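You operate a simulated robot arm through the tools that you are given. There is no shell and no other tool.

You run a simulated robot arm. Do the job below in one go: nothing can be reset, and whatever is moved stays where it is left.

TASK
Staple the yellow worksheet set in the booklet stapler and put it back.
Fine: tray in for one pull of the lever; lever raised again, tray shut at the end.

It is judged by the outcome, as a careful person would: the job done as asked, and still so three seconds after it is handed in. It fails if anything else is knocked over, pushed out of place, dropped, spilled or broken.

THE ROBOT
A 7-joint arm with a two-finger parallel gripper on a trunk, on a base that drives. Base frame: it is fixed to the floor where the robot stands at the start and does not move with it; the origin is under the middle of the robot, x ahead of it, y to its left, z up. Readings come in cm, degrees, newtons and seconds.
With the tool pointing down near the work surface it reaches from about 44 to 92 cm from the robot's upright axis, wherever it stands. Its first joint turns from -166.0 to 166.0 degrees. Places, roughly: stapler lever [-330, -70, 100]; stapler tray [-320, -80, 80]; stapler tray inside [-320, -70, 80]; worksheet set [-300, -75, 75]. Payload 3.91 kg.
The tool frame sits at the grasp point between the pads (the TCP): z along the fingers, y along the line on which they close. The tips reach 3 cm beyond it. The gripper opens to 11 cm. The fingers are 2 cm wide and 1 cm thick; the gripper's body (4.8 by 11.2 cm) begins 5.5 cm behind the TCP.
Orientation is that of the tool frame in the base frame, as a unit quaternion [x, y, z, w]. With the fingers straight down and closing along the base's y, the tool's x points along the base's -x, its y along +y and its z along -z.

THE INTERFACE
- The arm moves only by the tool apply_moves. Its argument "series" is one flat list of numbers, 7 for each row, row after row: the turn, a rotation vector about the base's x, y, z in units of 5 degrees (1.0 is 5 degrees), then the shift along the base's x, y, z in units of 25 mm (1.0 is 25 mm), then the finger opening in mm, from 0 to 110. In form: [rx, ry, rz, tx, ty, tz, grip, rx, ry, rz, tx, ty, tz, grip, ...]. A call has 1 to 20 rows; each row shifts and turns the commanded pose from where the row before left it. A call with a number of a shift or a turn outside -1 to 1 is refused whole. Each row takes 0.2 s and may step no farther than 5 cm and 8.6 degrees from the row before; otherwise, or with a gripper value out of range, the whole call is refused. A pose out of reach is approached as far as the arm can. The call stops where the force on the tool passes 70 N (or 10 N more than at its start, if that is more) or the arm is blocked; 0.2 s more then pass. Each finger travels about 7.2 cm/s and halts on what it meets, pressing with about 32 N; the grip force reading is that of the motor and also rises with nothing between the fingers. The clock runs only during rows and for 0.2 s after the last one: add rows that do not move to give the fingers time. It gives the time, the measured TCP pose, the force on the tool (base axes), the opening and the grip force at its end, in the units of the frame above (readings bear some noise), with the torque about the TCP (base axes, N m) and any sound that the robot's microphone picked up, and new pictures: "pictures" is both (left out), scene, wrist or none.
- Cameras (640 x 400 px; columns grow to the right, rows downward): "scene" is now at [25.43, 0.99, 119.88]; the picture's right is [0.05, -1.00, 0.00], its down [-0.56, -0.03, -0.83] and it looks along [0.83, 0.05, -0.56] (base axes); focal length 292 px, centre (320, 200). "wrist" rides on the gripper at [7.2, 1.7, -10.3] in the tool frame; the picture's right is [-0.23, 0.97, 0.00], its down [-0.76, -0.18, -0.62] and it looks along [-0.61, -0.14, 0.78] (tool axes); focal length 222 px, centre (320, 200). There is no depth. A picture from a camera that has moved, and an enlarged one, comes with that camera's place and axes in the base frame and with its lens. The place of the scene camera against the robot may be out by one fixed shift of up to 1.2 cm in any direction.
- slide_trunk(by): slides the trunk up (or, below 0, down) by that many cm; the arm and the scene camera ride with it, the base frame stays. It gives what a move gives, with no picture.
- drive_base(legs): drives the robot by 1 to 6 legs, each [ahead, left, turn to the left] in cm, cm and degrees, along the robot's own axes; the way and the turn of a leg run together, so that a leg with both is an arc; at most 150 cm and 180 degrees a leg. The arm and the cameras ride along, it lands a little off, and it stops where it bumps. It gives what a move gives, and a new picture of the scene camera.
- aim_head(pan, tilt): turns the head with the scene camera to pan (to the left, within 86 degrees either way) and tilt (down, from -29 to 69), counted from straight ahead of the robot. It gives what a move gives, and a new picture of the scene camera.
- close_up(camera, box): a new picture of the part [left, top, right, bottom] of that camera's present view, enlarged. The clock stands still meanwhile.
- hand_in(): hands the job in; it is judged then, once.

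Nothing tells you exact positions but the pictures and the camera data. Unless the task says otherwise, let go and move clear before handing in.

The tools are called after "Call:" as name(argument=value, ...) on one line, values as JSON. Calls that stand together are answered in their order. apply_moves: Moves the arm, as the interface text tells. Its arguments: {"type":"object","properties":{"series":{"type":"array"},"pictures":{"type":"string","enum":["both","scene","wrist","none"]}},"required":["series"]} The other tools are called the same way: slide_trunk (by) slides the trunk up or down; drive_base (legs) drives the base; aim_head (pan, tilt) turns the head that bears the scene camera; close_up (camera, box) takes an enlarged picture of a part of a camera's view; hand_in () hands the job in.

At the start:

```text
time: 0.0
eef_pos: [55.52, -8.9, 105.07]
ee_rot: [-0.01, 0.998, 0.06, -0.009]
ft_force: [-0.4, 1.1, -0.5]
ft_torque: [-0.02, 0.01, -0.02]
grip_width: 11.02
finger_force: 0.2
trunk travel left (down, up): [-38.9, 29.3]
robot x, y, heading: [-0.17, 0.07, -0.1]
head pan, tilt: [3.1, 33.8]
```

scene: 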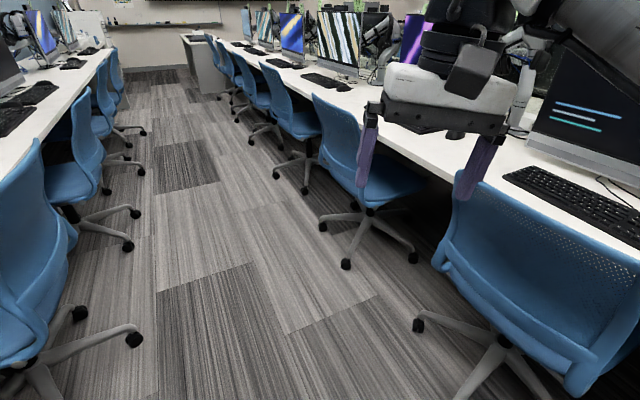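
wrist: 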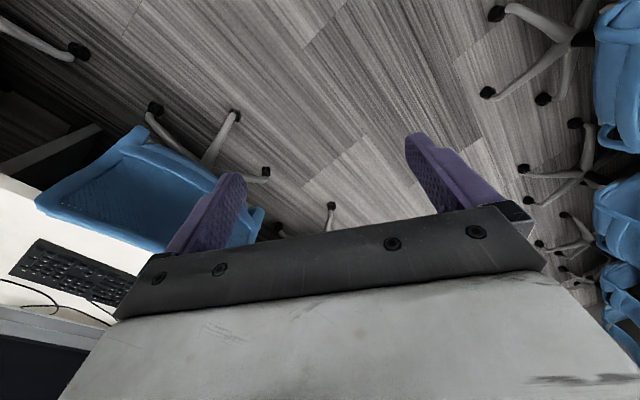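

The arm stands in an aisle between two desk rows, and the stapler is some 3 m behind me. I look left and right before turning around.

Call:
aim_head(pan=80, tilt=25)

Call:
aim_head(pan=-80, tilt=25)

```text
time: 1.5
eef_pos: [55.6, -9.0, 104.88]
ee_rot: [-0.01, 0.998, 0.062, -0.009]
ft_force: [0.9, 0.0, 0.4]
ft_torque: [-0.01, 0.0, -0.02]
grip_width: 11.0
finger_force: 0.0
trunk travel left (down, up): [-38.9, 29.3]
robot x, y, heading: [-0.3, -0.05, -0.1]
head pan, tilt: [80.0, 25.0]
camera scene: at [18.19, 9.58, 121.28], right [0.98, -0.17, 0.0], down [-0.07, -0.42, -0.91], along [0.16, 0.89, -0.42], focal length 292 px, centre (320, 200)
```

scene: 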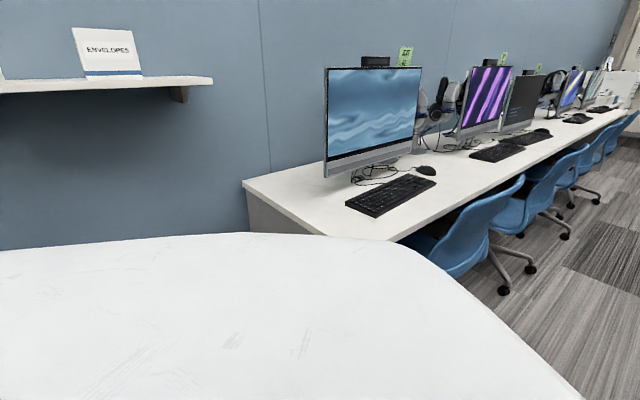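

```text
time: 4.0
eef_pos: [55.69, -9.1, 104.86]
ee_rot: [-0.011, 0.998, 0.062, -0.009]
ft_force: [-0.4, 1.1, 0.0]
ft_torque: [0.01, 0.03, -0.01]
grip_width: 10.96
finger_force: 0.0
trunk travel left (down, up): [-38.9, 29.3]
robot x, y, heading: [-0.04, -0.15, 0.1]
head pan, tilt: [-80.0, 25.0]
camera scene: at [18.18, -8.56, 121.28], right [-0.98, -0.17, 0.0], down [-0.07, 0.42, -0.91], along [0.16, -0.89, -0.42], focal length 292 px, centre (320, 200)
```

scene: 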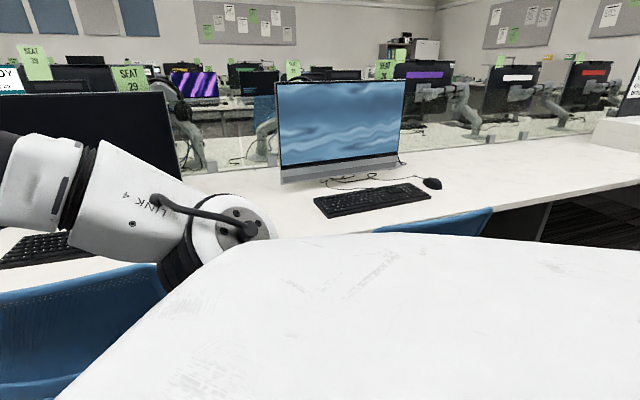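

The left side is open beside me (desk begins about 85 cm out and is lower than the arm), so I turn left in place by halves and look toward the stapler.

Call:
aim_head(pan=0, tilt=25)

Call:
drive_base(legs=[[0, 0, 90]])

Call:
aim_head(pan=70, tilt=25)

```text
time: 5.5
eef_pos: [55.62, -9.07, 104.91]
ee_rot: [-0.01, 0.998, 0.062, -0.009]
ft_force: [-0.7, -0.3, -0.3]
ft_torque: [0.02, -0.04, 0.02]
grip_width: 11.0
finger_force: 0.0
trunk travel left (down, up): [-38.9, 29.3]
robot x, y, heading: [0.33, -0.13, -0.2]
head pan, tilt: [0.0, 25.0]
camera scene: at [25.79, 0.5, 121.28], right [0.0, -1.0, 0.0], down [-0.42, 0.0, -0.91], along [0.91, 0.0, -0.42], focal length 292 px, centre (320, 200)
```

scene: 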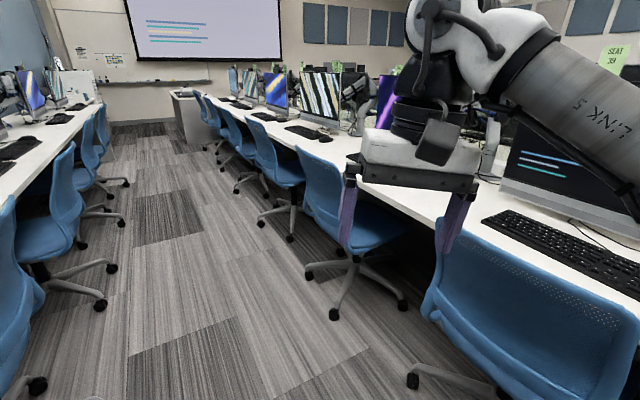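

```text
time: 9.9
eef_pos: [6.17, 55.94, 105.02]
ee_rot: [0.731, -0.679, -0.037, 0.051]
ft_force: [-0.4, 0.4, 0.3]
ft_torque: [0.01, 0.0, -0.06]
grip_width: 10.97
finger_force: 0.1
trunk travel left (down, up): [-38.9, 29.3]
robot x, y, heading: [0.03, 0.31, 93.0]
head pan, tilt: [0.0, 25.0]
camera scene: at [-1.81, 26.69, 121.28], right [1.0, 0.05, 0.0], down [0.02, -0.42, -0.91], along [-0.05, 0.91, -0.42], focal length 292 px, centre (320, 200)
```

scene: 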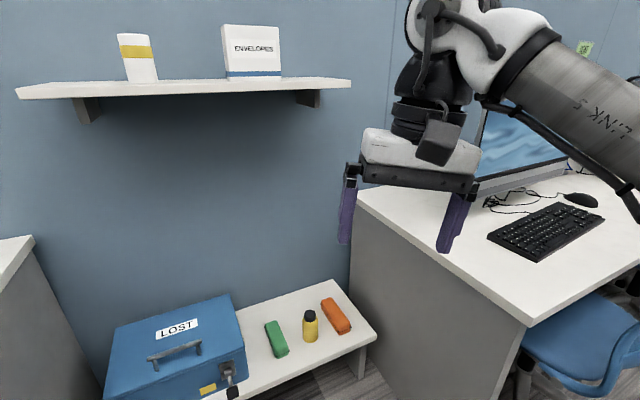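

```text
time: 11.3
eef_pos: [6.05, 56.05, 104.92]
ee_rot: [0.731, -0.679, -0.037, 0.052]
ft_force: [0.0, -1.1, -0.4]
ft_torque: [0.01, 0.04, 0.02]
grip_width: 10.99
finger_force: 0.1
trunk travel left (down, up): [-38.9, 29.3]
robot x, y, heading: [0.14, 0.14, 93.2]
head pan, tilt: [70.0, 25.0]
camera scene: at [-10.13, 20.18, 121.28], right [0.29, 0.96, 0.0], down [0.4, -0.12, -0.91], along [-0.87, 0.27, -0.42], focal length 292 px, centre (320, 200)
```

scene: 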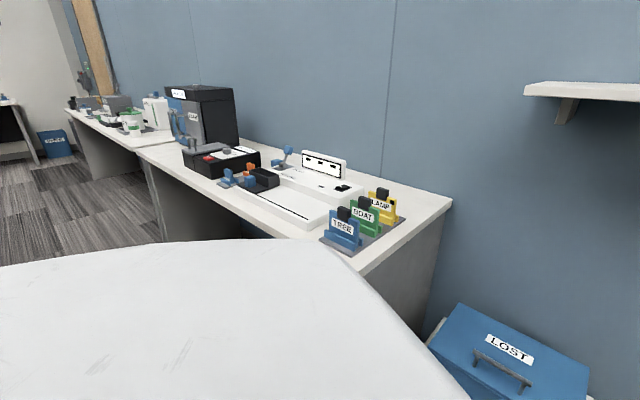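

There are work counters along the left wall behind. I complete the half turn and look towards the stapler on the other side.

Call:
drive_base(legs=[[0, 0, 87]])

Call:
aim_head(pan=0, tilt=20)

Call:
aim_head(pan=35, tilt=20)

```text
time: 15.5
eef_pos: [-55.28, 10.6, 104.98]
ee_rot: [0.998, -0.004, 0.008, 0.064]
ft_force: [0.0, -0.4, -0.2]
ft_torque: [0.0, 0.0, 0.0]
grip_width: 11.0
finger_force: 0.0
trunk travel left (down, up): [-38.9, 29.3]
robot x, y, heading: [0.22, -0.22, 178.4]
head pan, tilt: [70.0, 25.0]
camera scene: at [-20.8, -7.59, 121.28], right [-0.93, 0.37, 0.0], down [0.16, 0.39, -0.91], along [-0.33, -0.84, -0.42], focal length 292 px, centre (320, 200)
```

scene: 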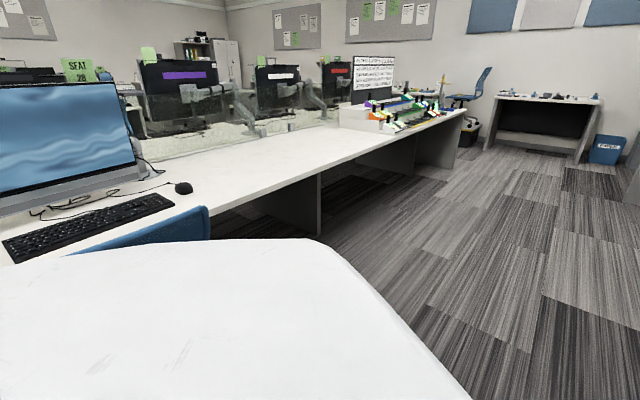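

```text
time: 16.9
eef_pos: [-55.33, 10.59, 104.92]
ee_rot: [0.998, -0.003, 0.008, 0.064]
ft_force: [0.6, 0.1, 1.2]
ft_torque: [0.0, -0.03, 0.0]
grip_width: 11.0
finger_force: 0.1
trunk travel left (down, up): [-38.9, 29.3]
robot x, y, heading: [0.14, -0.4, 178.5]
head pan, tilt: [0.0, 20.0]
camera scene: at [-26.72, 1.23, 122.09], right [0.03, 1.0, 0.0], down [0.34, -0.01, -0.94], along [-0.94, 0.03, -0.34], focal length 292 px, centre (320, 200)
```

scene: 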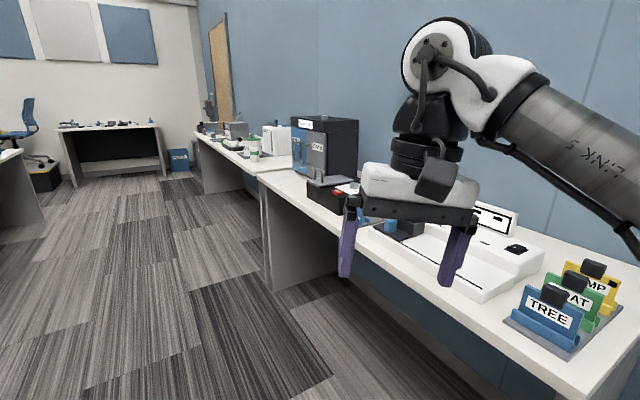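

```text
time: 17.9
eef_pos: [-55.38, 10.6, 104.92]
ee_rot: [0.998, -0.003, 0.009, 0.064]
ft_force: [-0.7, 0.5, 0.0]
ft_torque: [0.01, -0.02, 0.0]
grip_width: 11.0
finger_force: 0.1
trunk travel left (down, up): [-38.9, 29.3]
robot x, y, heading: [0.45, -0.11, 178.5]
head pan, tilt: [35.0, 20.0]
camera scene: at [-25.19, -4.14, 122.09], right [-0.55, 0.84, 0.0], down [0.29, 0.19, -0.94], along [-0.78, -0.52, -0.34], focal length 292 px, centre (320, 200)
```

scene: 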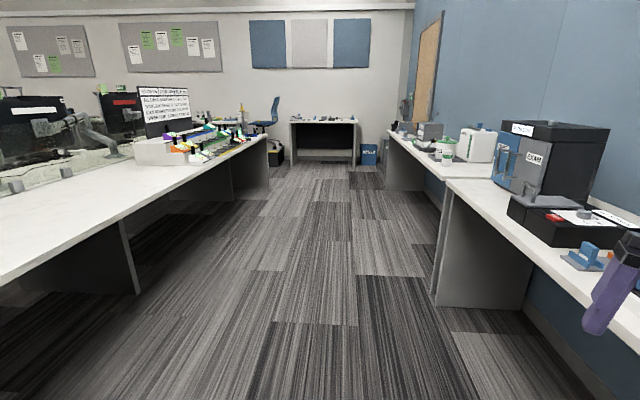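

The room runs obliquely to my frame; the named places fall on the second counter on the right, beyond the dark machine. I enlarge it.

Call:
close_up(camera="scene", box=[370, 80, 530, 180])

Call:
close_up(camera="scene", box=[120, 70, 380, 232])

```text
4.00 times, centred on (450, 130) of scene
camera zoom: at [-25.19, -4.14, 122.09], right [-0.55, 0.84, 0.0], down [0.29, 0.19, -0.94], along [-0.78, -0.52, -0.34], focal length 1166 px, centre (-200, 480)
```

zoom: 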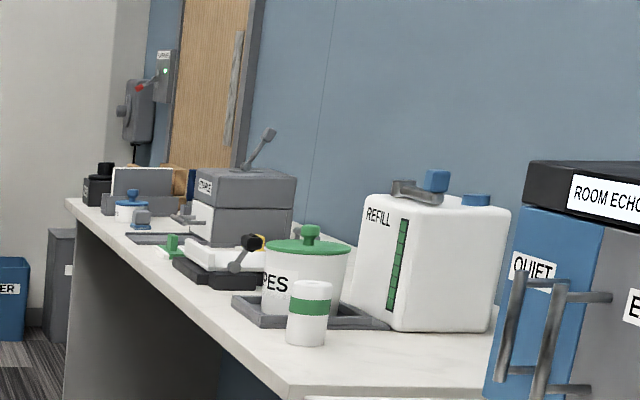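

```text
2.46 times, centred on (250, 151) of scene
camera zoom: at [-25.19, -4.14, 122.09], right [-0.55, 0.84, 0.0], down [0.29, 0.19, -0.94], along [-0.78, -0.52, -0.34], focal length 718 px, centre (492, 321)
```

zoom: 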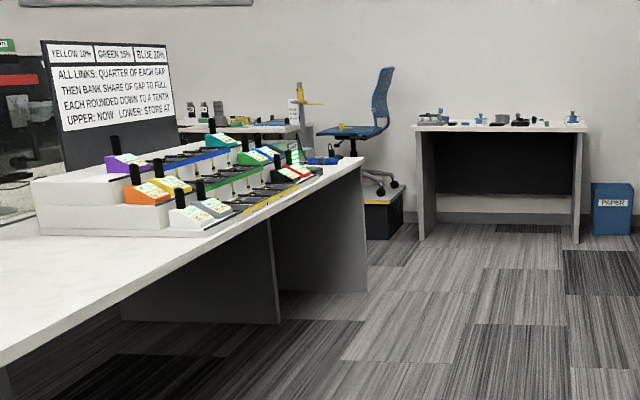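

The grey lever machine marked STAPLE stands on the far counter, about [-340, -78], with its front facing the aisle. I turn along the aisle and drive up in its middle.

Call:
aim_head(pan=0, tilt=25)

Call:
drive_base(legs=[[0, 0, 30.7], [150, 0, 0]])

Call:
aim_head(pan=-30, tilt=25)

```text
time: 18.9
eef_pos: [-55.3, 10.64, 104.94]
ee_rot: [0.998, -0.004, 0.009, 0.063]
ft_force: [-0.3, -0.6, 0.6]
ft_torque: [0.01, 0.0, -0.02]
grip_width: 11.01
finger_force: 0.1
trunk travel left (down, up): [-38.9, 29.3]
robot x, y, heading: [-0.19, 0.01, 178.3]
head pan, tilt: [0.0, 25.0]
camera scene: at [-26.62, 1.23, 121.28], right [0.03, 1.0, 0.0], down [0.42, -0.01, -0.91], along [-0.91, 0.02, -0.42], focal length 292 px, centre (320, 200)
```

scene: 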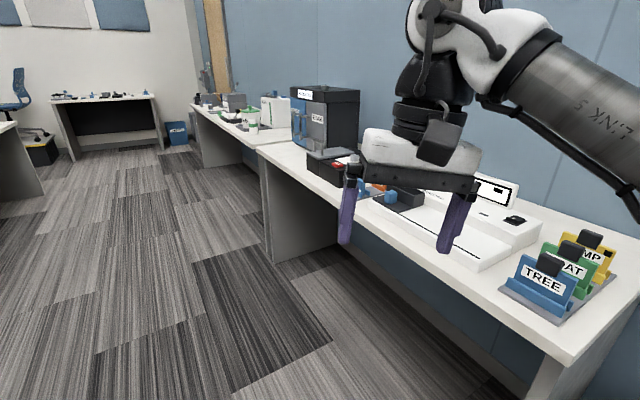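

```text
time: 27.9
eef_pos: [-184.83, -91.48, 105.03]
ee_rot: [0.964, 0.257, 0.025, 0.059]
ft_force: [0.5, 0.5, 0.5]
ft_torque: [0.03, -0.01, 0.01]
grip_width: 10.98
finger_force: 0.1
trunk travel left (down, up): [-38.9, 29.3]
robot x, y, heading: [-131.53, -72.57, -151.4]
head pan, tilt: [0.0, 25.0]
camera scene: at [-155.05, -84.71, 121.28], right [-0.48, 0.88, 0.0], down [0.37, 0.2, -0.91], along [-0.8, -0.43, -0.42], focal length 292 px, centre (320, 200)
```

scene: 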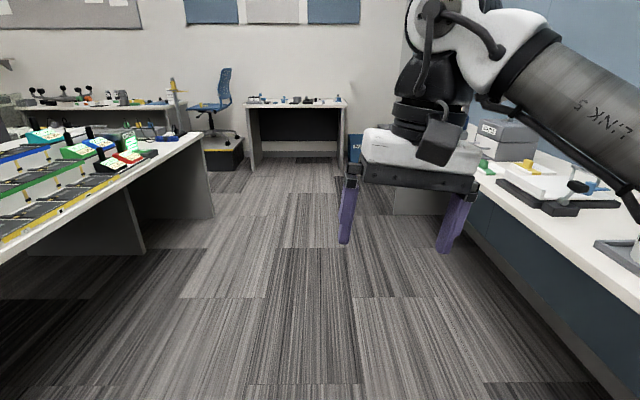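

```text
time: 28.8
eef_pos: [-184.73, -91.37, 104.94]
ee_rot: [0.964, 0.258, 0.025, 0.06]
ft_force: [-0.3, -0.7, 0.8]
ft_torque: [0.01, -0.01, 0.02]
grip_width: 11.04
finger_force: 0.0
trunk travel left (down, up): [-38.9, 29.3]
robot x, y, heading: [-131.76, -72.62, -151.3]
head pan, tilt: [-30.0, 25.0]
camera scene: at [-156.18, -80.08, 121.28], right [0.02, 1.0, 0.0], down [0.42, -0.01, -0.91], along [-0.91, 0.02, -0.42], focal length 292 px, centre (320, 200)
```

scene: 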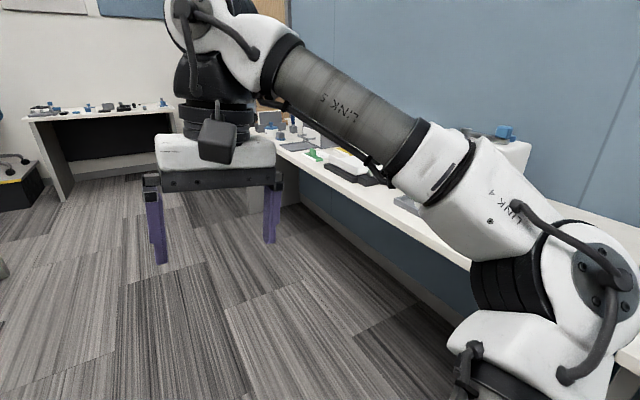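

The way ahead is clear. I drive on alongside the counter and look at the stapler before turning to it.

Call:
drive_base(legs=[[130, 0, 0]])

Call:
aim_head(pan=-60, tilt=25)

```text
time: 35.3
eef_pos: [-297.34, -151.49, 104.88]
ee_rot: [0.966, 0.251, 0.025, 0.06]
ft_force: [0.7, 0.7, 0.3]
ft_torque: [0.0, 0.03, 0.03]
grip_width: 11.03
finger_force: 0.1
trunk travel left (down, up): [-38.9, 29.3]
robot x, y, heading: [-244.01, -132.83, -152.0]
head pan, tilt: [-30.0, 25.0]
camera scene: at [-268.68, -140.5, 121.28], right [0.03, 1.0, 0.0], down [0.42, -0.01, -0.91], along [-0.91, 0.03, -0.42], focal length 292 px, centre (320, 200)
```

scene: 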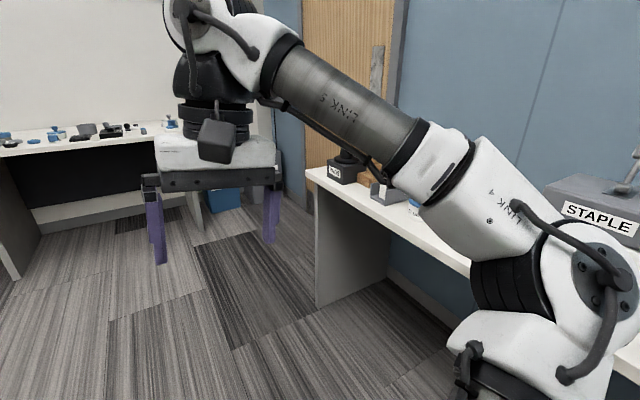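

```text
time: 36.2
eef_pos: [-297.37, -151.57, 104.9]
ee_rot: [0.966, 0.252, 0.025, 0.06]
ft_force: [-0.6, 0.2, 0.7]
ft_torque: [0.0, -0.02, 0.01]
grip_width: 10.99
finger_force: 0.0
trunk travel left (down, up): [-38.9, 29.3]
robot x, y, heading: [-244.1, -133.09, -151.6]
head pan, tilt: [-60.0, 25.0]
camera scene: at [-267.29, -135.94, 121.28], right [0.53, 0.85, 0.0], down [0.36, -0.22, -0.91], along [-0.77, 0.48, -0.42], focal length 292 px, centre (320, 200)
```

scene: 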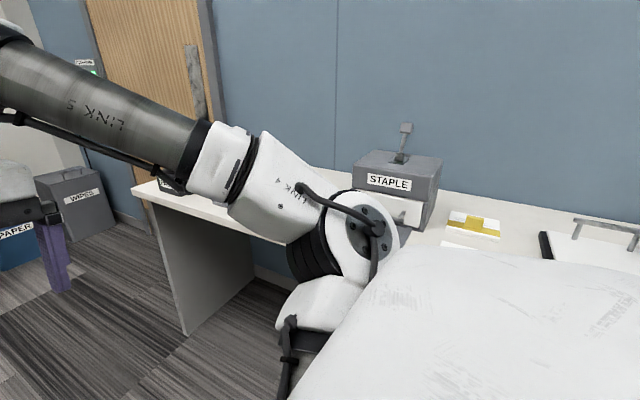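

Now I see the stapler, lever up, and next to it a white set with a yellow band. I drive a little further, then turn to face the counter.

Call:
drive_base(legs=[[28, 0, 0], [0, 0, -89]])

Call:
aim_head(pan=0, tilt=35)

```text
time: 42.0
eef_pos: [-289.37, -94.17, 104.89]
ee_rot: [0.872, -0.485, -0.024, 0.059]
ft_force: [0.0, 0.0, 0.6]
ft_torque: [0.0, -0.01, 0.01]
grip_width: 10.99
finger_force: 0.0
trunk travel left (down, up): [-38.9, 29.3]
robot x, y, heading: [-268.61, -146.67, 120.6]
head pan, tilt: [-60.0, 25.0]
camera scene: at [-273.4, -123.42, 121.28], right [0.87, -0.49, 0.0], down [-0.21, -0.37, -0.91], along [0.45, 0.79, -0.42], focal length 292 px, centre (320, 200)
```

scene: 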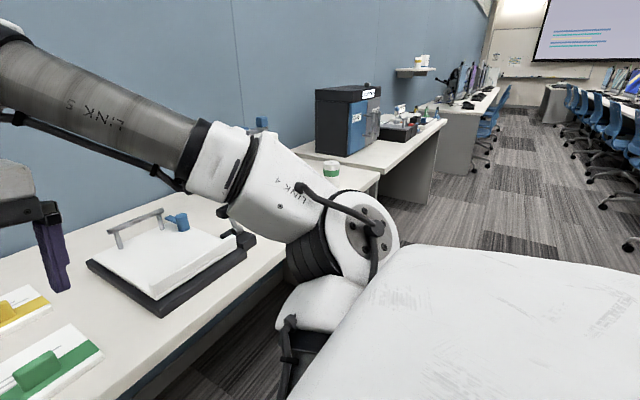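

```text
time: 43.3
eef_pos: [-289.36, -94.09, 104.88]
ee_rot: [0.872, -0.485, -0.024, 0.061]
ft_force: [-0.5, -0.3, 0.1]
ft_torque: [-0.01, 0.01, 0.03]
grip_width: 10.97
finger_force: 0.0
trunk travel left (down, up): [-38.9, 29.3]
robot x, y, heading: [-268.81, -146.35, 120.6]
head pan, tilt: [0.0, 35.0]
camera scene: at [-282.4, -123.87, 119.71], right [0.86, 0.51, 0.0], down [0.29, -0.49, -0.82], along [-0.42, 0.71, -0.57], focal length 292 px, centre (320, 200)
```

scene: 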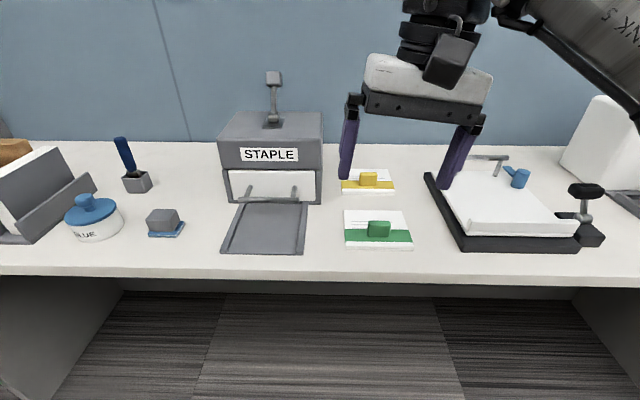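

I face the counter: stapler with a white drawer front and bar handle, yellow and green sets at its right. I enlarge for details.

Call:
close_up(camera="scene", box=[200, 60, 360, 260])

Call:
close_up(camera="scene", box=[320, 150, 440, 260])

```text
2.00 times, centred on (280, 160) of scene
camera zoom: at [-282.4, -123.87, 119.71], right [0.86, 0.51, 0.0], down [0.29, -0.49, -0.82], along [-0.42, 0.71, -0.57], focal length 583 px, centre (400, 280)
```

zoom: 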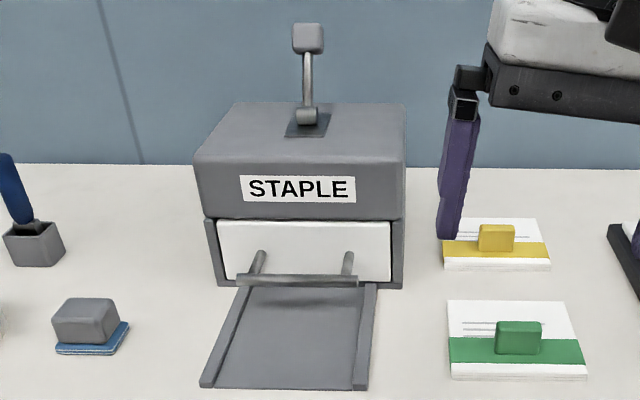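

```text
3.64 times, centred on (380, 205) of scene
camera zoom: at [-282.4, -123.87, 119.71], right [0.86, 0.51, 0.0], down [0.29, -0.49, -0.82], along [-0.42, 0.71, -0.57], focal length 1060 px, centre (102, 182)
```

zoom: 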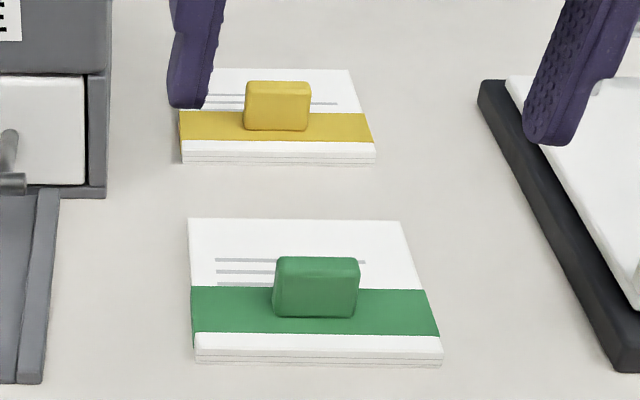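

The layout: stapler front centre about [-325, -76], bar handle about z 80 some 5 cm in front of the drawer, lever leaning back on top, yellow set centred near [-307, -55]. I drive 20 cm nearer and look down.

Call:
drive_base(legs=[[20, 0, 0]])

Call:
aim_head(pan=5, tilt=45)

```text
time: 44.9
eef_pos: [-299.55, -76.9, 104.97]
ee_rot: [0.872, -0.485, -0.024, 0.06]
ft_force: [-0.2, 0.9, 0.2]
ft_torque: [0.0, 0.01, 0.0]
grip_width: 10.98
finger_force: 0.1
trunk travel left (down, up): [-38.9, 29.3]
robot x, y, heading: [-278.92, -129.55, 120.7]
head pan, tilt: [0.0, 35.0]
camera scene: at [-292.57, -106.72, 119.7], right [0.86, 0.51, 0.0], down [0.29, -0.49, -0.82], along [-0.42, 0.7, -0.57], focal length 292 px, centre (320, 200)
```

scene: 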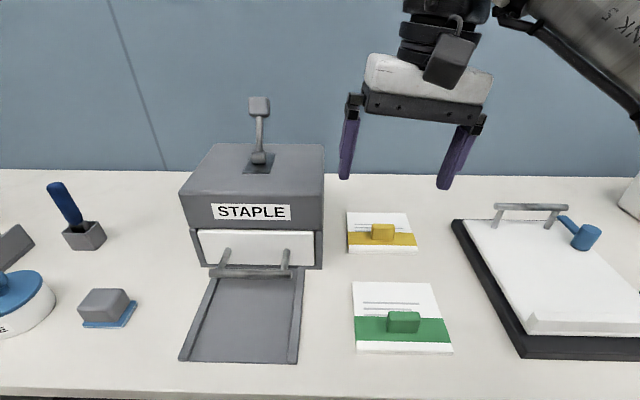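

```text
time: 45.6
eef_pos: [-299.62, -76.79, 104.92]
ee_rot: [0.872, -0.485, -0.024, 0.06]
ft_force: [-0.5, 0.3, 0.6]
ft_torque: [-0.04, 0.0, -0.01]
grip_width: 10.99
finger_force: 0.0
trunk travel left (down, up): [-38.9, 29.3]
robot x, y, heading: [-278.89, -129.22, 120.7]
head pan, tilt: [5.0, 45.0]
camera scene: at [-292.81, -107.69, 118.23], right [0.81, 0.58, 0.0], down [0.41, -0.57, -0.71], along [-0.41, 0.58, -0.71], focal length 292 px, centre (320, 200)
```

scene: 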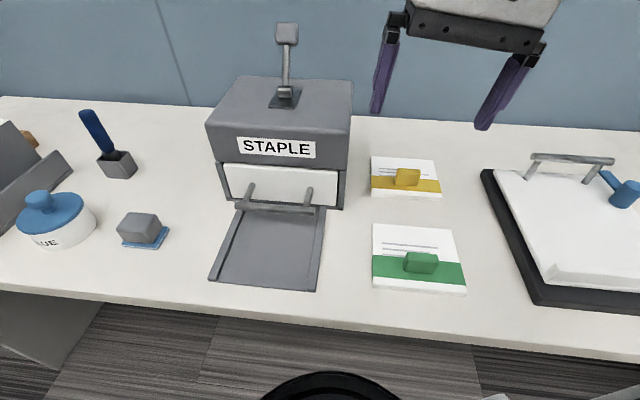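

The view is good and my fingertips appear where the camera data predict. I enlarge the stapler and the yellow set for measuring.

Call:
close_up(camera="scene", box=[190, 10, 390, 135])

Call:
close_up(camera="scene", box=[195, 140, 371, 300])

Call:
close_up(camera="scene", box=[350, 80, 510, 220])

Call:
close_up(camera="wrist", box=[0, 0, 640, 400])

```text
3.20 times, centred on (290, 72) of scene
camera zoom: at [-292.81, -107.69, 118.23], right [0.81, 0.58, 0.0], down [0.41, -0.57, -0.71], along [-0.41, 0.58, -0.71], focal length 933 px, centre (416, 608)
```

zoom: 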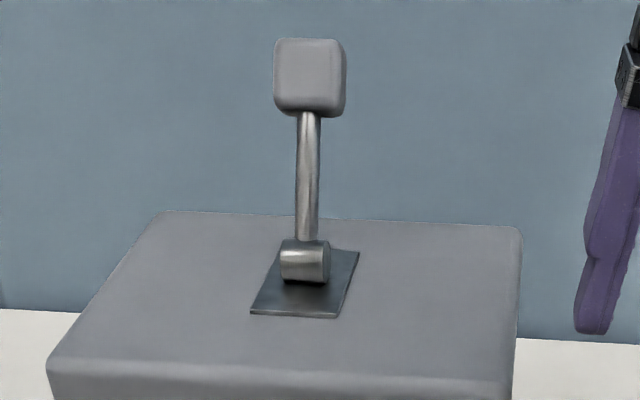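

```text
2.50 times, centred on (283, 220) of scene
camera zoom: at [-292.81, -107.69, 118.23], right [0.81, 0.58, 0.0], down [0.41, -0.57, -0.71], along [-0.41, 0.58, -0.71], focal length 729 px, centre (412, 150)
```

zoom: 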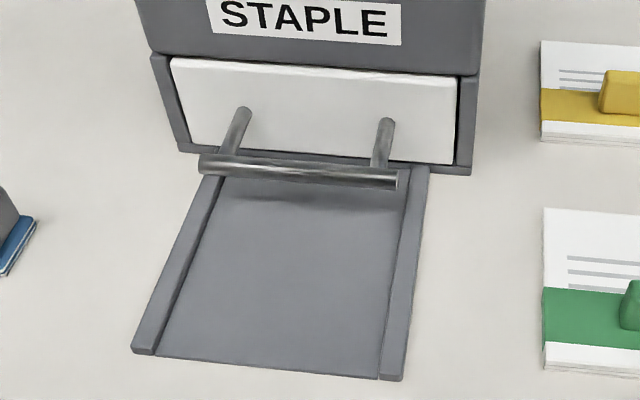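

```text
2.86 times, centred on (430, 150) of scene
camera zoom: at [-292.81, -107.69, 118.23], right [0.81, 0.58, 0.0], down [0.41, -0.57, -0.71], along [-0.41, 0.58, -0.71], focal length 833 px, centre (6, 343)
```

zoom: 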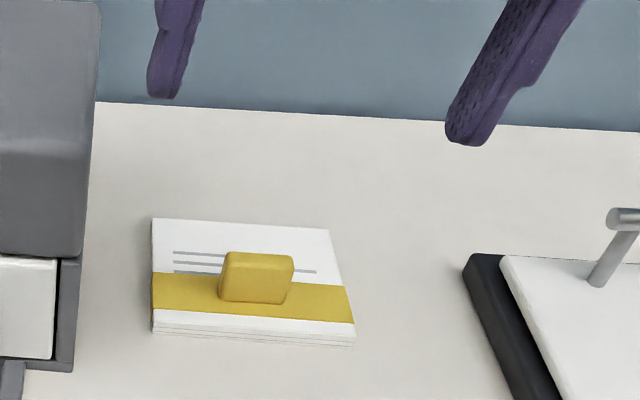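

```text
1.00 times, centred on (320, 200) of wrist (not enlarged: the box is as wide or as high as the picture)
camera zoom: at [-296.13, -83.11, 115.58], right [-0.94, -0.32, 0.12], down [-0.19, 0.79, 0.58], along [-0.28, 0.52, -0.8], focal length 222 px, centre (320, 200)
```

zoom: 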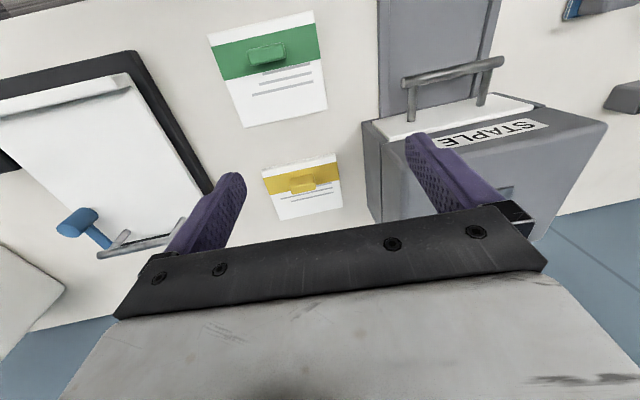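

The counter top works out at z ≈ 80 (both views agree), the handle bar at about z 84, 5 cm in front of the drawer. I straighten the tool to the stapler's axes, tilt it 20° toward the wall and bring it in front of the handle, still high.

Call:
apply_moves(series=[0.45, -0.585, -0.25, -0.849, -0.51, 0, 30, 0.45, -0.585, -0.25, -0.849, -0.51, 0, 30, 0.872, 0.489, 0, -0.849, -0.51, 0, 30, 0.872, 0.489, 0, -0.849, -0.51, 0, 30, 0.872, 0.489, 0, -0.849, -0.51, 0, 30, 0.872, 0.489, 0, -0.849, -0.51, 0, 30, 0, 0, 0, -0.849, -0.51, 0, 30, 0, 0, 0, -0.849, -0.51, 0, 30, 0, 0, 0, 0, 0, 0, 30])

```text
time: 47.6
eef_pos: [-316.48, -87.17, 105.06]
ee_rot: [0.85, -0.497, -0.15, -0.087]
ft_force: [0.7, 0.4, -0.3]
ft_torque: [0.0, -0.03, 0.0]
grip_width: 2.99
finger_force: 0.1
trunk travel left (down, up): [-38.9, 29.3]
robot x, y, heading: [-278.88, -129.26, 120.5]
head pan, tilt: [5.0, 45.0]
camera scene: at [-292.82, -107.7, 118.22], right [0.81, 0.58, 0.0], down [0.41, -0.57, -0.71], along [-0.41, 0.57, -0.71], focal length 292 px, centre (320, 200)
camera wrist: at [-312.97, -97.0, 112.46], right [-0.95, -0.29, 0.08], down [-0.09, 0.53, 0.85], along [-0.29, 0.8, -0.53], focal length 222 px, centre (320, 200)
```

scene: 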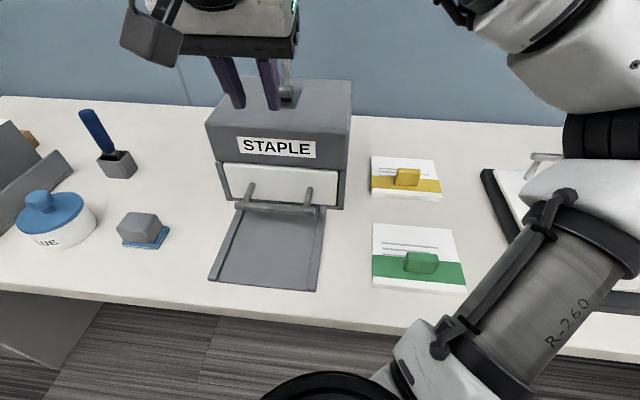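
wrist: 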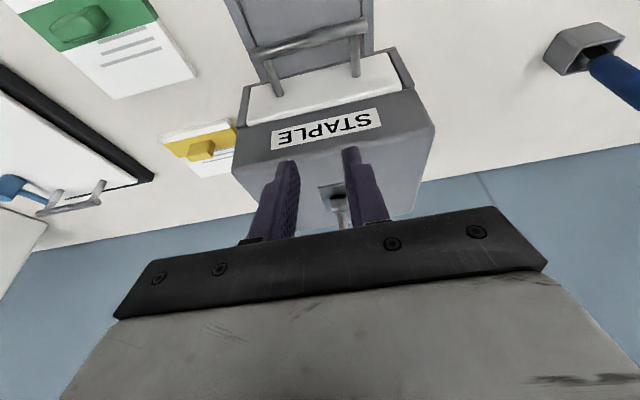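

The wrist view confirms the bar position. I lower in front of the lid and check the elbow clearance.

Call:
apply_moves(series=[0, 0, 0, -0.027, 0.049, -0.952, 30, 0, 0, 0, -0.027, 0.049, -0.952, 30, 0, 0, 0, -0.027, 0.049, -0.952, 30, 0, 0, 0, -0.027, 0.049, -0.952, 30, 0, 0, 0, -0.027, 0.049, -0.952, 30, 0, 0, 0, 0, 0, 0, 30])

```text
time: 49.0
eef_pos: [-316.83, -86.79, 92.91]
ee_rot: [0.85, -0.498, -0.148, -0.088]
ft_force: [-0.9, 0.9, 0.2]
ft_torque: [-0.02, 0.01, 0.01]
grip_width: 2.99
finger_force: 0.1
trunk travel left (down, up): [-38.9, 29.3]
robot x, y, heading: [-278.73, -129.29, 120.6]
head pan, tilt: [5.0, 45.0]
camera scene: at [-292.82, -107.69, 118.22], right [0.81, 0.58, 0.0], down [0.41, -0.57, -0.71], along [-0.41, 0.57, -0.71], focal length 292 px, centre (320, 200)
camera wrist: at [-313.23, -96.6, 100.27], right [-0.95, -0.29, 0.08], down [-0.09, 0.53, 0.85], along [-0.29, 0.8, -0.53], focal length 222 px, centre (320, 200)
```

scene: 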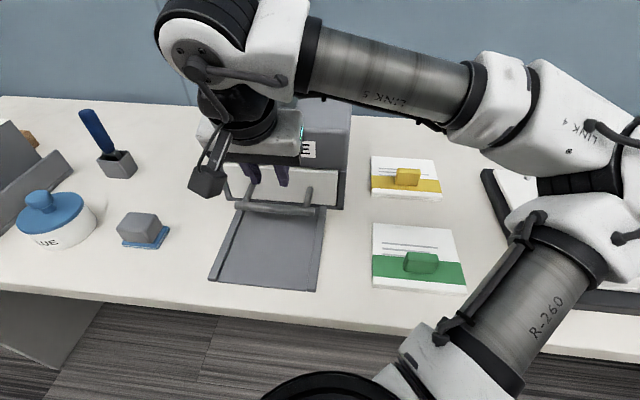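
wrist: 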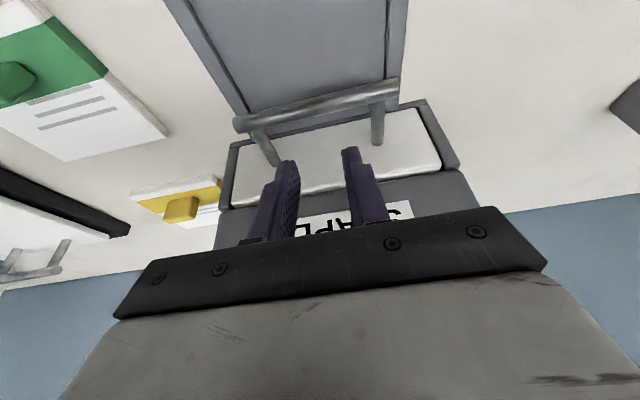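

The elbow hangs rather low over the clipboard, so I raise the trunk 15 cm (tool comes up with it) to carry the elbow higher and then come down again.

Call:
slide_trunk(by=15)

Call:
aim_head(pan=0, tilt=50)

```text
time: 50.8
eef_pos: [-316.82, -86.72, 107.94]
ee_rot: [0.85, -0.497, -0.149, -0.087]
ft_force: [-0.7, -0.1, -0.3]
ft_torque: [-0.01, -0.04, 0.03]
grip_width: 3.02
finger_force: 0.0
trunk travel left (down, up): [-53.9, 14.3]
robot x, y, heading: [-279.36, -129.35, 120.6]
head pan, tilt: [5.0, 45.0]
```

```text
time: 51.4
eef_pos: [-316.83, -86.78, 107.96]
ee_rot: [0.85, -0.498, -0.149, -0.087]
ft_force: [1.0, 0.1, 0.4]
ft_torque: [0.0, 0.07, -0.01]
grip_width: 3.01
finger_force: 0.1
trunk travel left (down, up): [-53.9, 14.3]
robot x, y, heading: [-278.97, -129.11, 120.7]
head pan, tilt: [0.0, 50.0]
camera scene: at [-292.0, -107.68, 132.53], right [0.86, 0.51, 0.0], down [0.39, -0.66, -0.64], along [-0.33, 0.55, -0.77], focal length 292 px, centre (320, 200)
```

scene: 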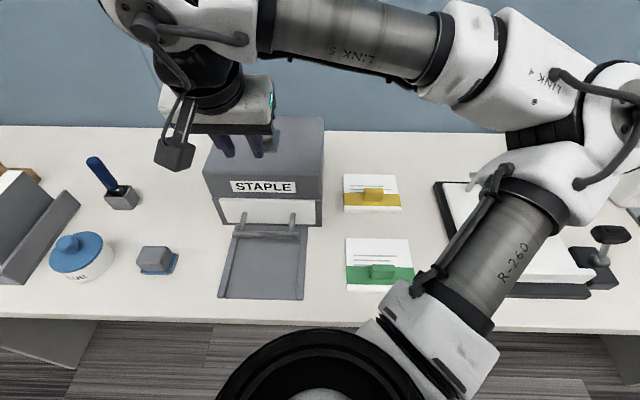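

I come down 15 cm to the same spot before the lid with the elbow now higher.

Call:
apply_moves(series=[0, 0, 0, 0, 0, -0.98, 30, 0, 0, 0, 0, 0, -0.98, 30, 0, 0, 0, 0, 0, -0.98, 30, 0, 0, 0, 0, 0, -0.98, 30, 0, 0, 0, 0, 0, -0.98, 30, 0, 0, 0, 0, 0, -0.98, 30, 0, 0, 0, 0, 0, 0, 30])

```text
time: 53.0
eef_pos: [-316.63, -86.89, 93.33]
ee_rot: [0.85, -0.497, -0.149, -0.088]
ft_force: [0.0, 0.5, -0.3]
ft_torque: [-0.06, 0.04, 0.02]
grip_width: 3.01
finger_force: 0.1
trunk travel left (down, up): [-53.9, 14.3]
robot x, y, heading: [-279.09, -129.49, 120.6]
head pan, tilt: [0.0, 50.0]
camera scene: at [-292.0, -107.68, 132.53], right [0.86, 0.51, 0.0], down [0.39, -0.66, -0.64], along [-0.33, 0.55, -0.77], focal length 292 px, centre (320, 200)
camera wrist: at [-313.1, -96.79, 100.65], right [-0.95, -0.29, 0.08], down [-0.09, 0.53, 0.85], along [-0.29, 0.8, -0.53], focal length 222 px, centre (320, 200)
```

scene: 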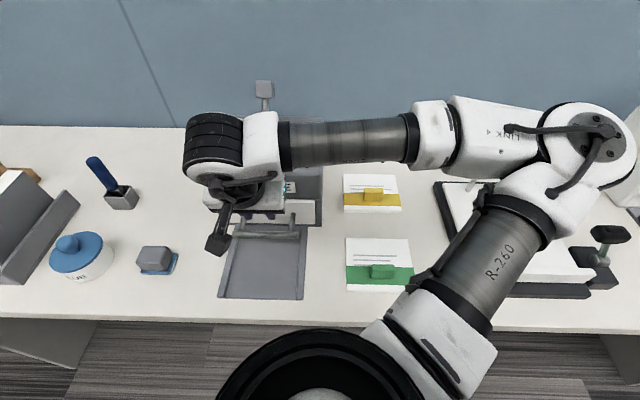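
wrist: 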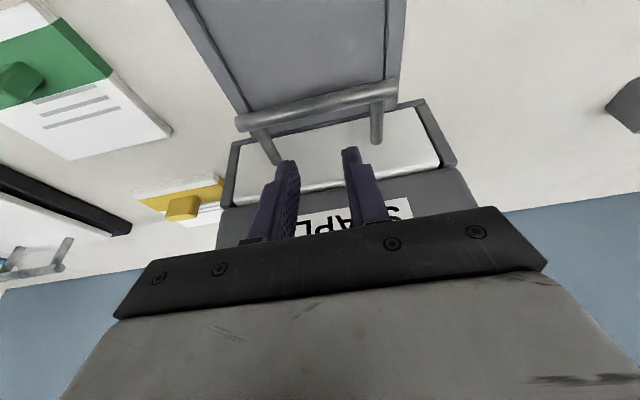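

The fingertips sit just above the gap between bar and drawer. I slide them down behind the bar.

Call:
apply_moves(series=[0, 0, 0, -0.078, 0.14, 0, 30, 0, 0, 0, -0.157, 0.279, -0.893, 30, 0, 0, 0, -0.157, 0.279, -0.893, 30, 0, 0, 0, -0.157, 0.279, -0.893, 30, 0, 0, 0, 0, 0, 0, 30])

```text
time: 54.2
eef_pos: [-318.1, -84.36, 86.45]
ee_rot: [0.85, -0.498, -0.15, -0.088]
ft_force: [-0.6, -0.7, 0.0]
ft_torque: [0.03, 0.0, -0.01]
grip_width: 3.0
finger_force: 0.0
trunk travel left (down, up): [-53.9, 14.3]
robot x, y, heading: [-279.1, -129.79, 120.8]
head pan, tilt: [0.0, 50.0]
camera scene: at [-292.0, -107.68, 132.53], right [0.86, 0.51, 0.0], down [0.39, -0.66, -0.64], along [-0.33, 0.55, -0.77], focal length 292 px, centre (320, 200)
camera wrist: at [-314.44, -94.28, 93.92], right [-0.95, -0.29, 0.08], down [-0.09, 0.53, 0.85], along [-0.29, 0.8, -0.53], focal length 222 px, centre (320, 200)
```

scene: 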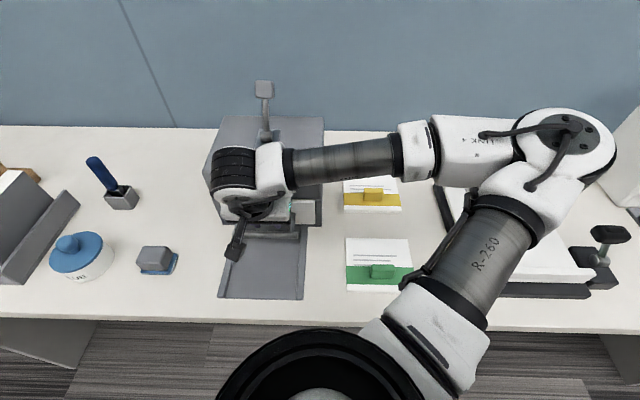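
wrist: 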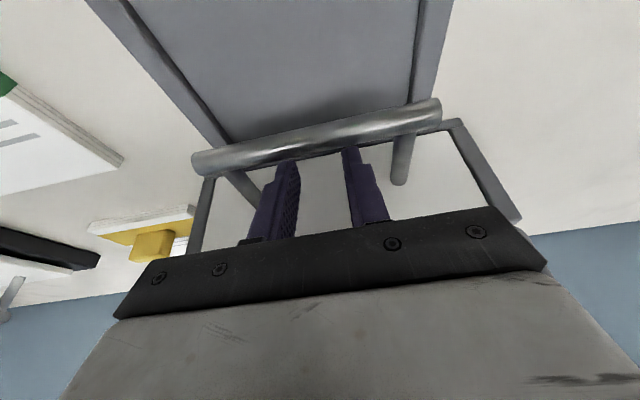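

The fingers are hooked behind the bar. I pull the drawer straight out.

Call:
apply_moves(series=[0, 0, 0, 0.2445, -0.436, 0, 30, 0, 0, 0, 0.2445, -0.436, 0, 30, 0, 0, 0, 0.2445, -0.436, 0, 30, 0, 0, 0, 0.2445, -0.436, 0, 30, 0, 0, 0, 0.2445, -0.436, 0, 30, 0, 0, 0, 0.2445, -0.436, 0, 30, 0, 0, 0, 0.2445, -0.436, 0, 30, 0, 0, 0, 0.2445, -0.436, 0, 30])

```text
time: 56.0
eef_pos: [-318.15, -89.62, 87.2]
ee_rot: [0.85, -0.499, -0.144, -0.089]
ft_force: [24.4, 15.8, -18.8]
ft_torque: [0.34, -0.9, -0.23]
grip_width: 1.6
finger_force: 0.1
out of reach, approached as far as the arm can: row 3, 4, 5, 6, 7, 8
trunk travel left (down, up): [-53.9, 14.3]
robot x, y, heading: [-279.29, -129.33, 120.6]
head pan, tilt: [0.0, 50.0]
camera scene: at [-291.87, -107.46, 132.46], right [0.86, 0.51, 0.0], down [0.39, -0.66, -0.64], along [-0.33, 0.55, -0.77], focal length 292 px, centre (320, 200)
camera wrist: at [-314.69, -99.52, 94.55], right [-0.96, -0.29, 0.07], down [-0.1, 0.53, 0.84], along [-0.28, 0.8, -0.53], focal length 222 px, centre (320, 200)
```

scene: 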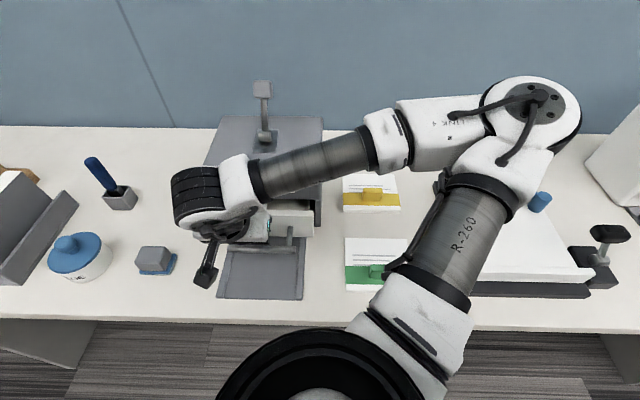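
wrist: 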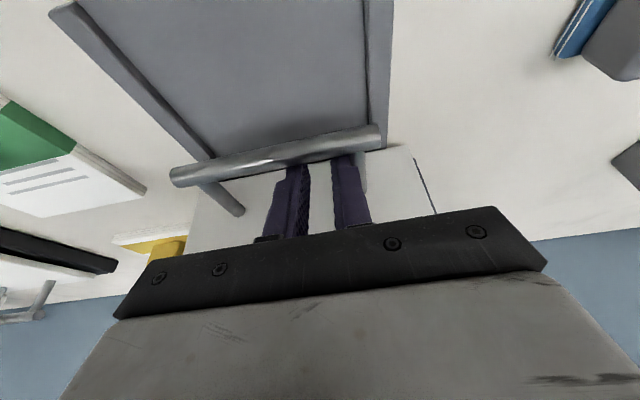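

The pull reached the arm's inner limit and the finger slid to a handle post. I ease the arm forward, then I will drive the base back a little to gain room.

Call:
apply_moves(series=[0, 0, 0, -0.2445, 0.436, 0, 30, 0, 0, 0, -0.2445, 0.436, 0, 30, 0, 0, 0, 0, 0, 0, 30], pictures="wrist")

```text
time: 56.8
eef_pos: [-319.55, -87.31, 87.27]
ee_rot: [0.849, -0.499, -0.148, -0.09]
ft_force: [26.1, 16.8, -15.6]
ft_torque: [0.39, -0.87, -0.32]
grip_width: 1.4
finger_force: 0.0
trunk travel left (down, up): [-53.9, 14.3]
robot x, y, heading: [-279.48, -129.65, 120.5]
head pan, tilt: [0.0, 50.0]
camera wrist: at [-316.04, -97.23, 94.54], right [-0.96, -0.29, 0.07], down [-0.09, 0.52, 0.85], along [-0.28, 0.8, -0.53], focal length 222 px, centre (320, 200)
```

wrist: 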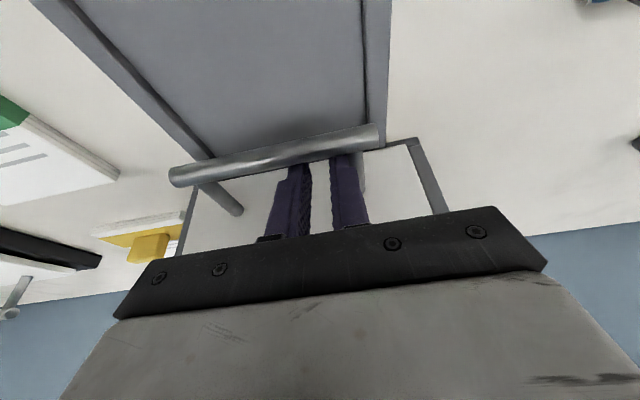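

I recentre the fingers between the handle posts.

Call:
apply_moves(series=[0, 0, 0, 0.42, 0.235, 0, 30, 0, 0, 0, 0.42, 0.235, -0.15, 30, 0, 0, 0, 0, 0, 0, 30], pictures="wrist")

```text
time: 57.6
eef_pos: [-317.59, -86.53, 86.98]
ee_rot: [0.85, -0.496, -0.15, -0.087]
ft_force: [-2.2, 1.4, 1.6]
ft_torque: [-0.01, 0.13, -0.07]
grip_width: 3.09
finger_force: 0.6
trunk travel left (down, up): [-53.9, 14.3]
robot x, y, heading: [-279.4, -129.45, 120.9]
head pan, tilt: [0.0, 50.0]
camera wrist: at [-314.01, -96.35, 94.37], right [-0.95, -0.29, 0.08], down [-0.09, 0.53, 0.85], along [-0.29, 0.8, -0.53], focal length 222 px, centre (320, 200)
```

wrist: 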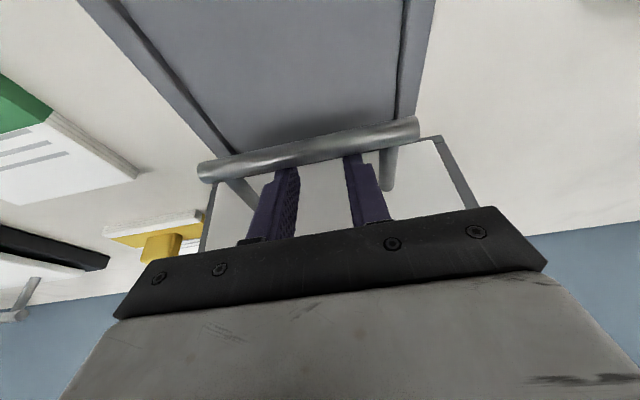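

Centred again. I use the base itself to pull: back 8 cm with the bar hooked.

Call:
drive_base(legs=[[-8, 0, 0]])

Call:
apply_moves(series=[0, 0, 0, 0, 0, 0, 30])

```text
time: 58.7
eef_pos: [-313.35, -93.45, 87.0]
ee_rot: [0.85, -0.497, -0.15, -0.087]
ft_force: [-0.2, 0.4, 0.3]
ft_torque: [0.03, 0.02, -0.01]
grip_width: 3.0
finger_force: 0.1
trunk travel left (down, up): [-53.9, 14.3]
robot x, y, heading: [-274.68, -136.64, 120.8]
head pan, tilt: [0.0, 50.0]
camera scene: at [-287.84, -114.7, 132.56], right [0.86, 0.51, 0.0], down [0.39, -0.66, -0.64], along [-0.33, 0.55, -0.77], focal length 292 px, centre (320, 200)
```

scene: 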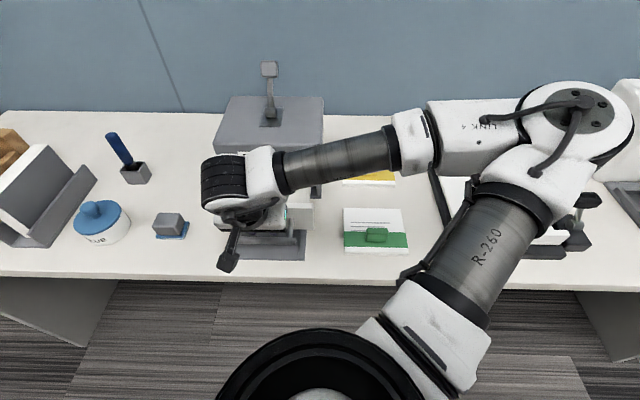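

```text
time: 59.1
eef_pos: [-313.42, -93.52, 86.92]
ee_rot: [0.85, -0.497, -0.15, -0.088]
ft_force: [0.1, 0.2, -0.1]
ft_torque: [0.02, -0.02, 0.01]
grip_width: 2.98
finger_force: 0.1
trunk travel left (down, up): [-53.9, 14.3]
robot x, y, heading: [-275.24, -136.72, 120.6]
head pan, tilt: [0.0, 50.0]
camera scene: at [-287.87, -114.64, 132.54], right [0.86, 0.51, 0.0], down [0.39, -0.66, -0.64], along [-0.33, 0.55, -0.77], focal length 292 px, centre (320, 200)
camera wrist: at [-309.8, -103.27, 94.33], right [-0.95, -0.29, 0.08], down [-0.09, 0.53, 0.85], along [-0.29, 0.8, -0.53], focal length 222 px, centre (320, 200)
```

scene: 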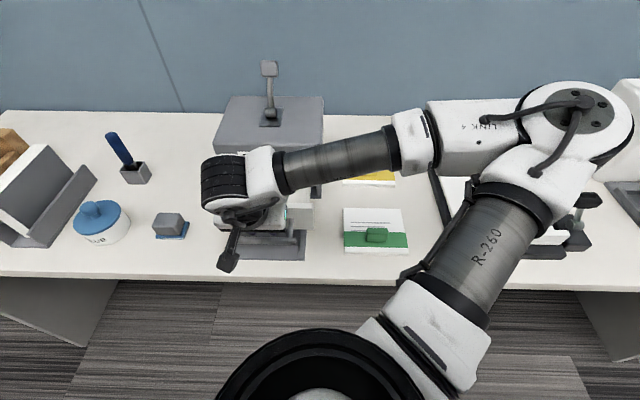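
wrist: 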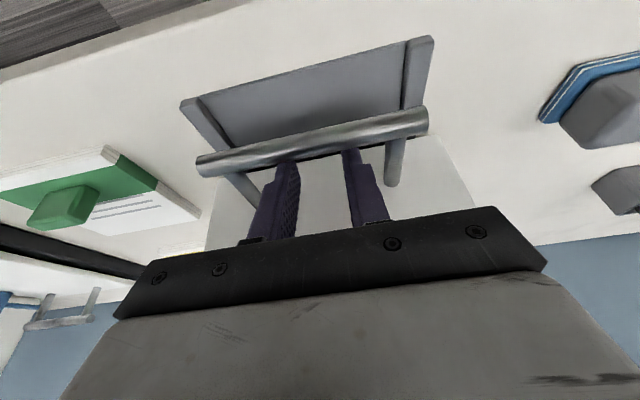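

The drawer is about 10 cm out with no resistance. I pull a few cm more.

Call:
drive_base(legs=[[-4, 0, 0]])

Call:
apply_moves(series=[0, 0, 0, 0, 0, 0, 30], pictures="wrist")

```text
time: 60.0
eef_pos: [-311.19, -96.85, 87.05]
ee_rot: [0.85, -0.498, -0.149, -0.087]
ft_force: [0.3, -0.3, 0.7]
ft_torque: [-0.01, 0.0, 0.02]
grip_width: 2.99
finger_force: 0.0
trunk travel left (down, up): [-53.9, 14.3]
robot x, y, heading: [-272.9, -139.75, 120.8]
head pan, tilt: [0.0, 50.0]
camera scene: at [-285.79, -118.16, 132.55], right [0.86, 0.51, 0.0], down [0.39, -0.66, -0.64], along [-0.33, 0.55, -0.77], focal length 292 px, centre (320, 200)
```

scene: 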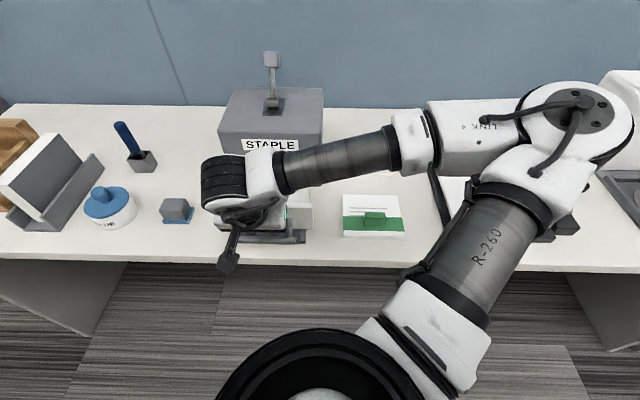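

```text
time: 60.4
eef_pos: [-311.3, -97.06, 86.92]
ee_rot: [0.85, -0.497, -0.149, -0.087]
ft_force: [1.1, 0.0, -0.2]
ft_torque: [0.0, -0.03, 0.0]
grip_width: 3.0
finger_force: 0.1
trunk travel left (down, up): [-53.9, 14.3]
robot x, y, heading: [-272.41, -139.74, 120.7]
head pan, tilt: [0.0, 50.0]
camera wrist: at [-307.75, -106.74, 94.33], right [-0.95, -0.29, 0.08], down [-0.09, 0.53, 0.85], along [-0.29, 0.8, -0.53], focal length 222 px, centre (320, 200)
```

wrist: 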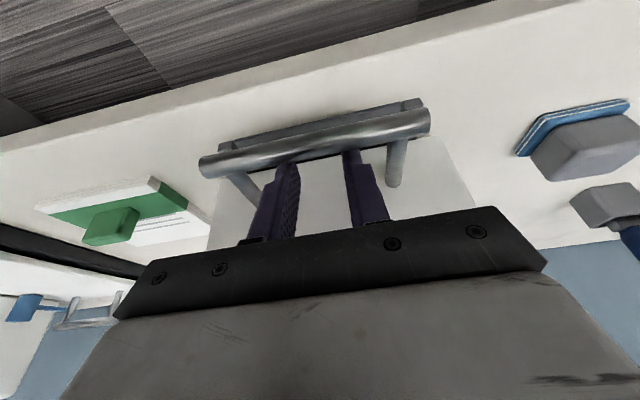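

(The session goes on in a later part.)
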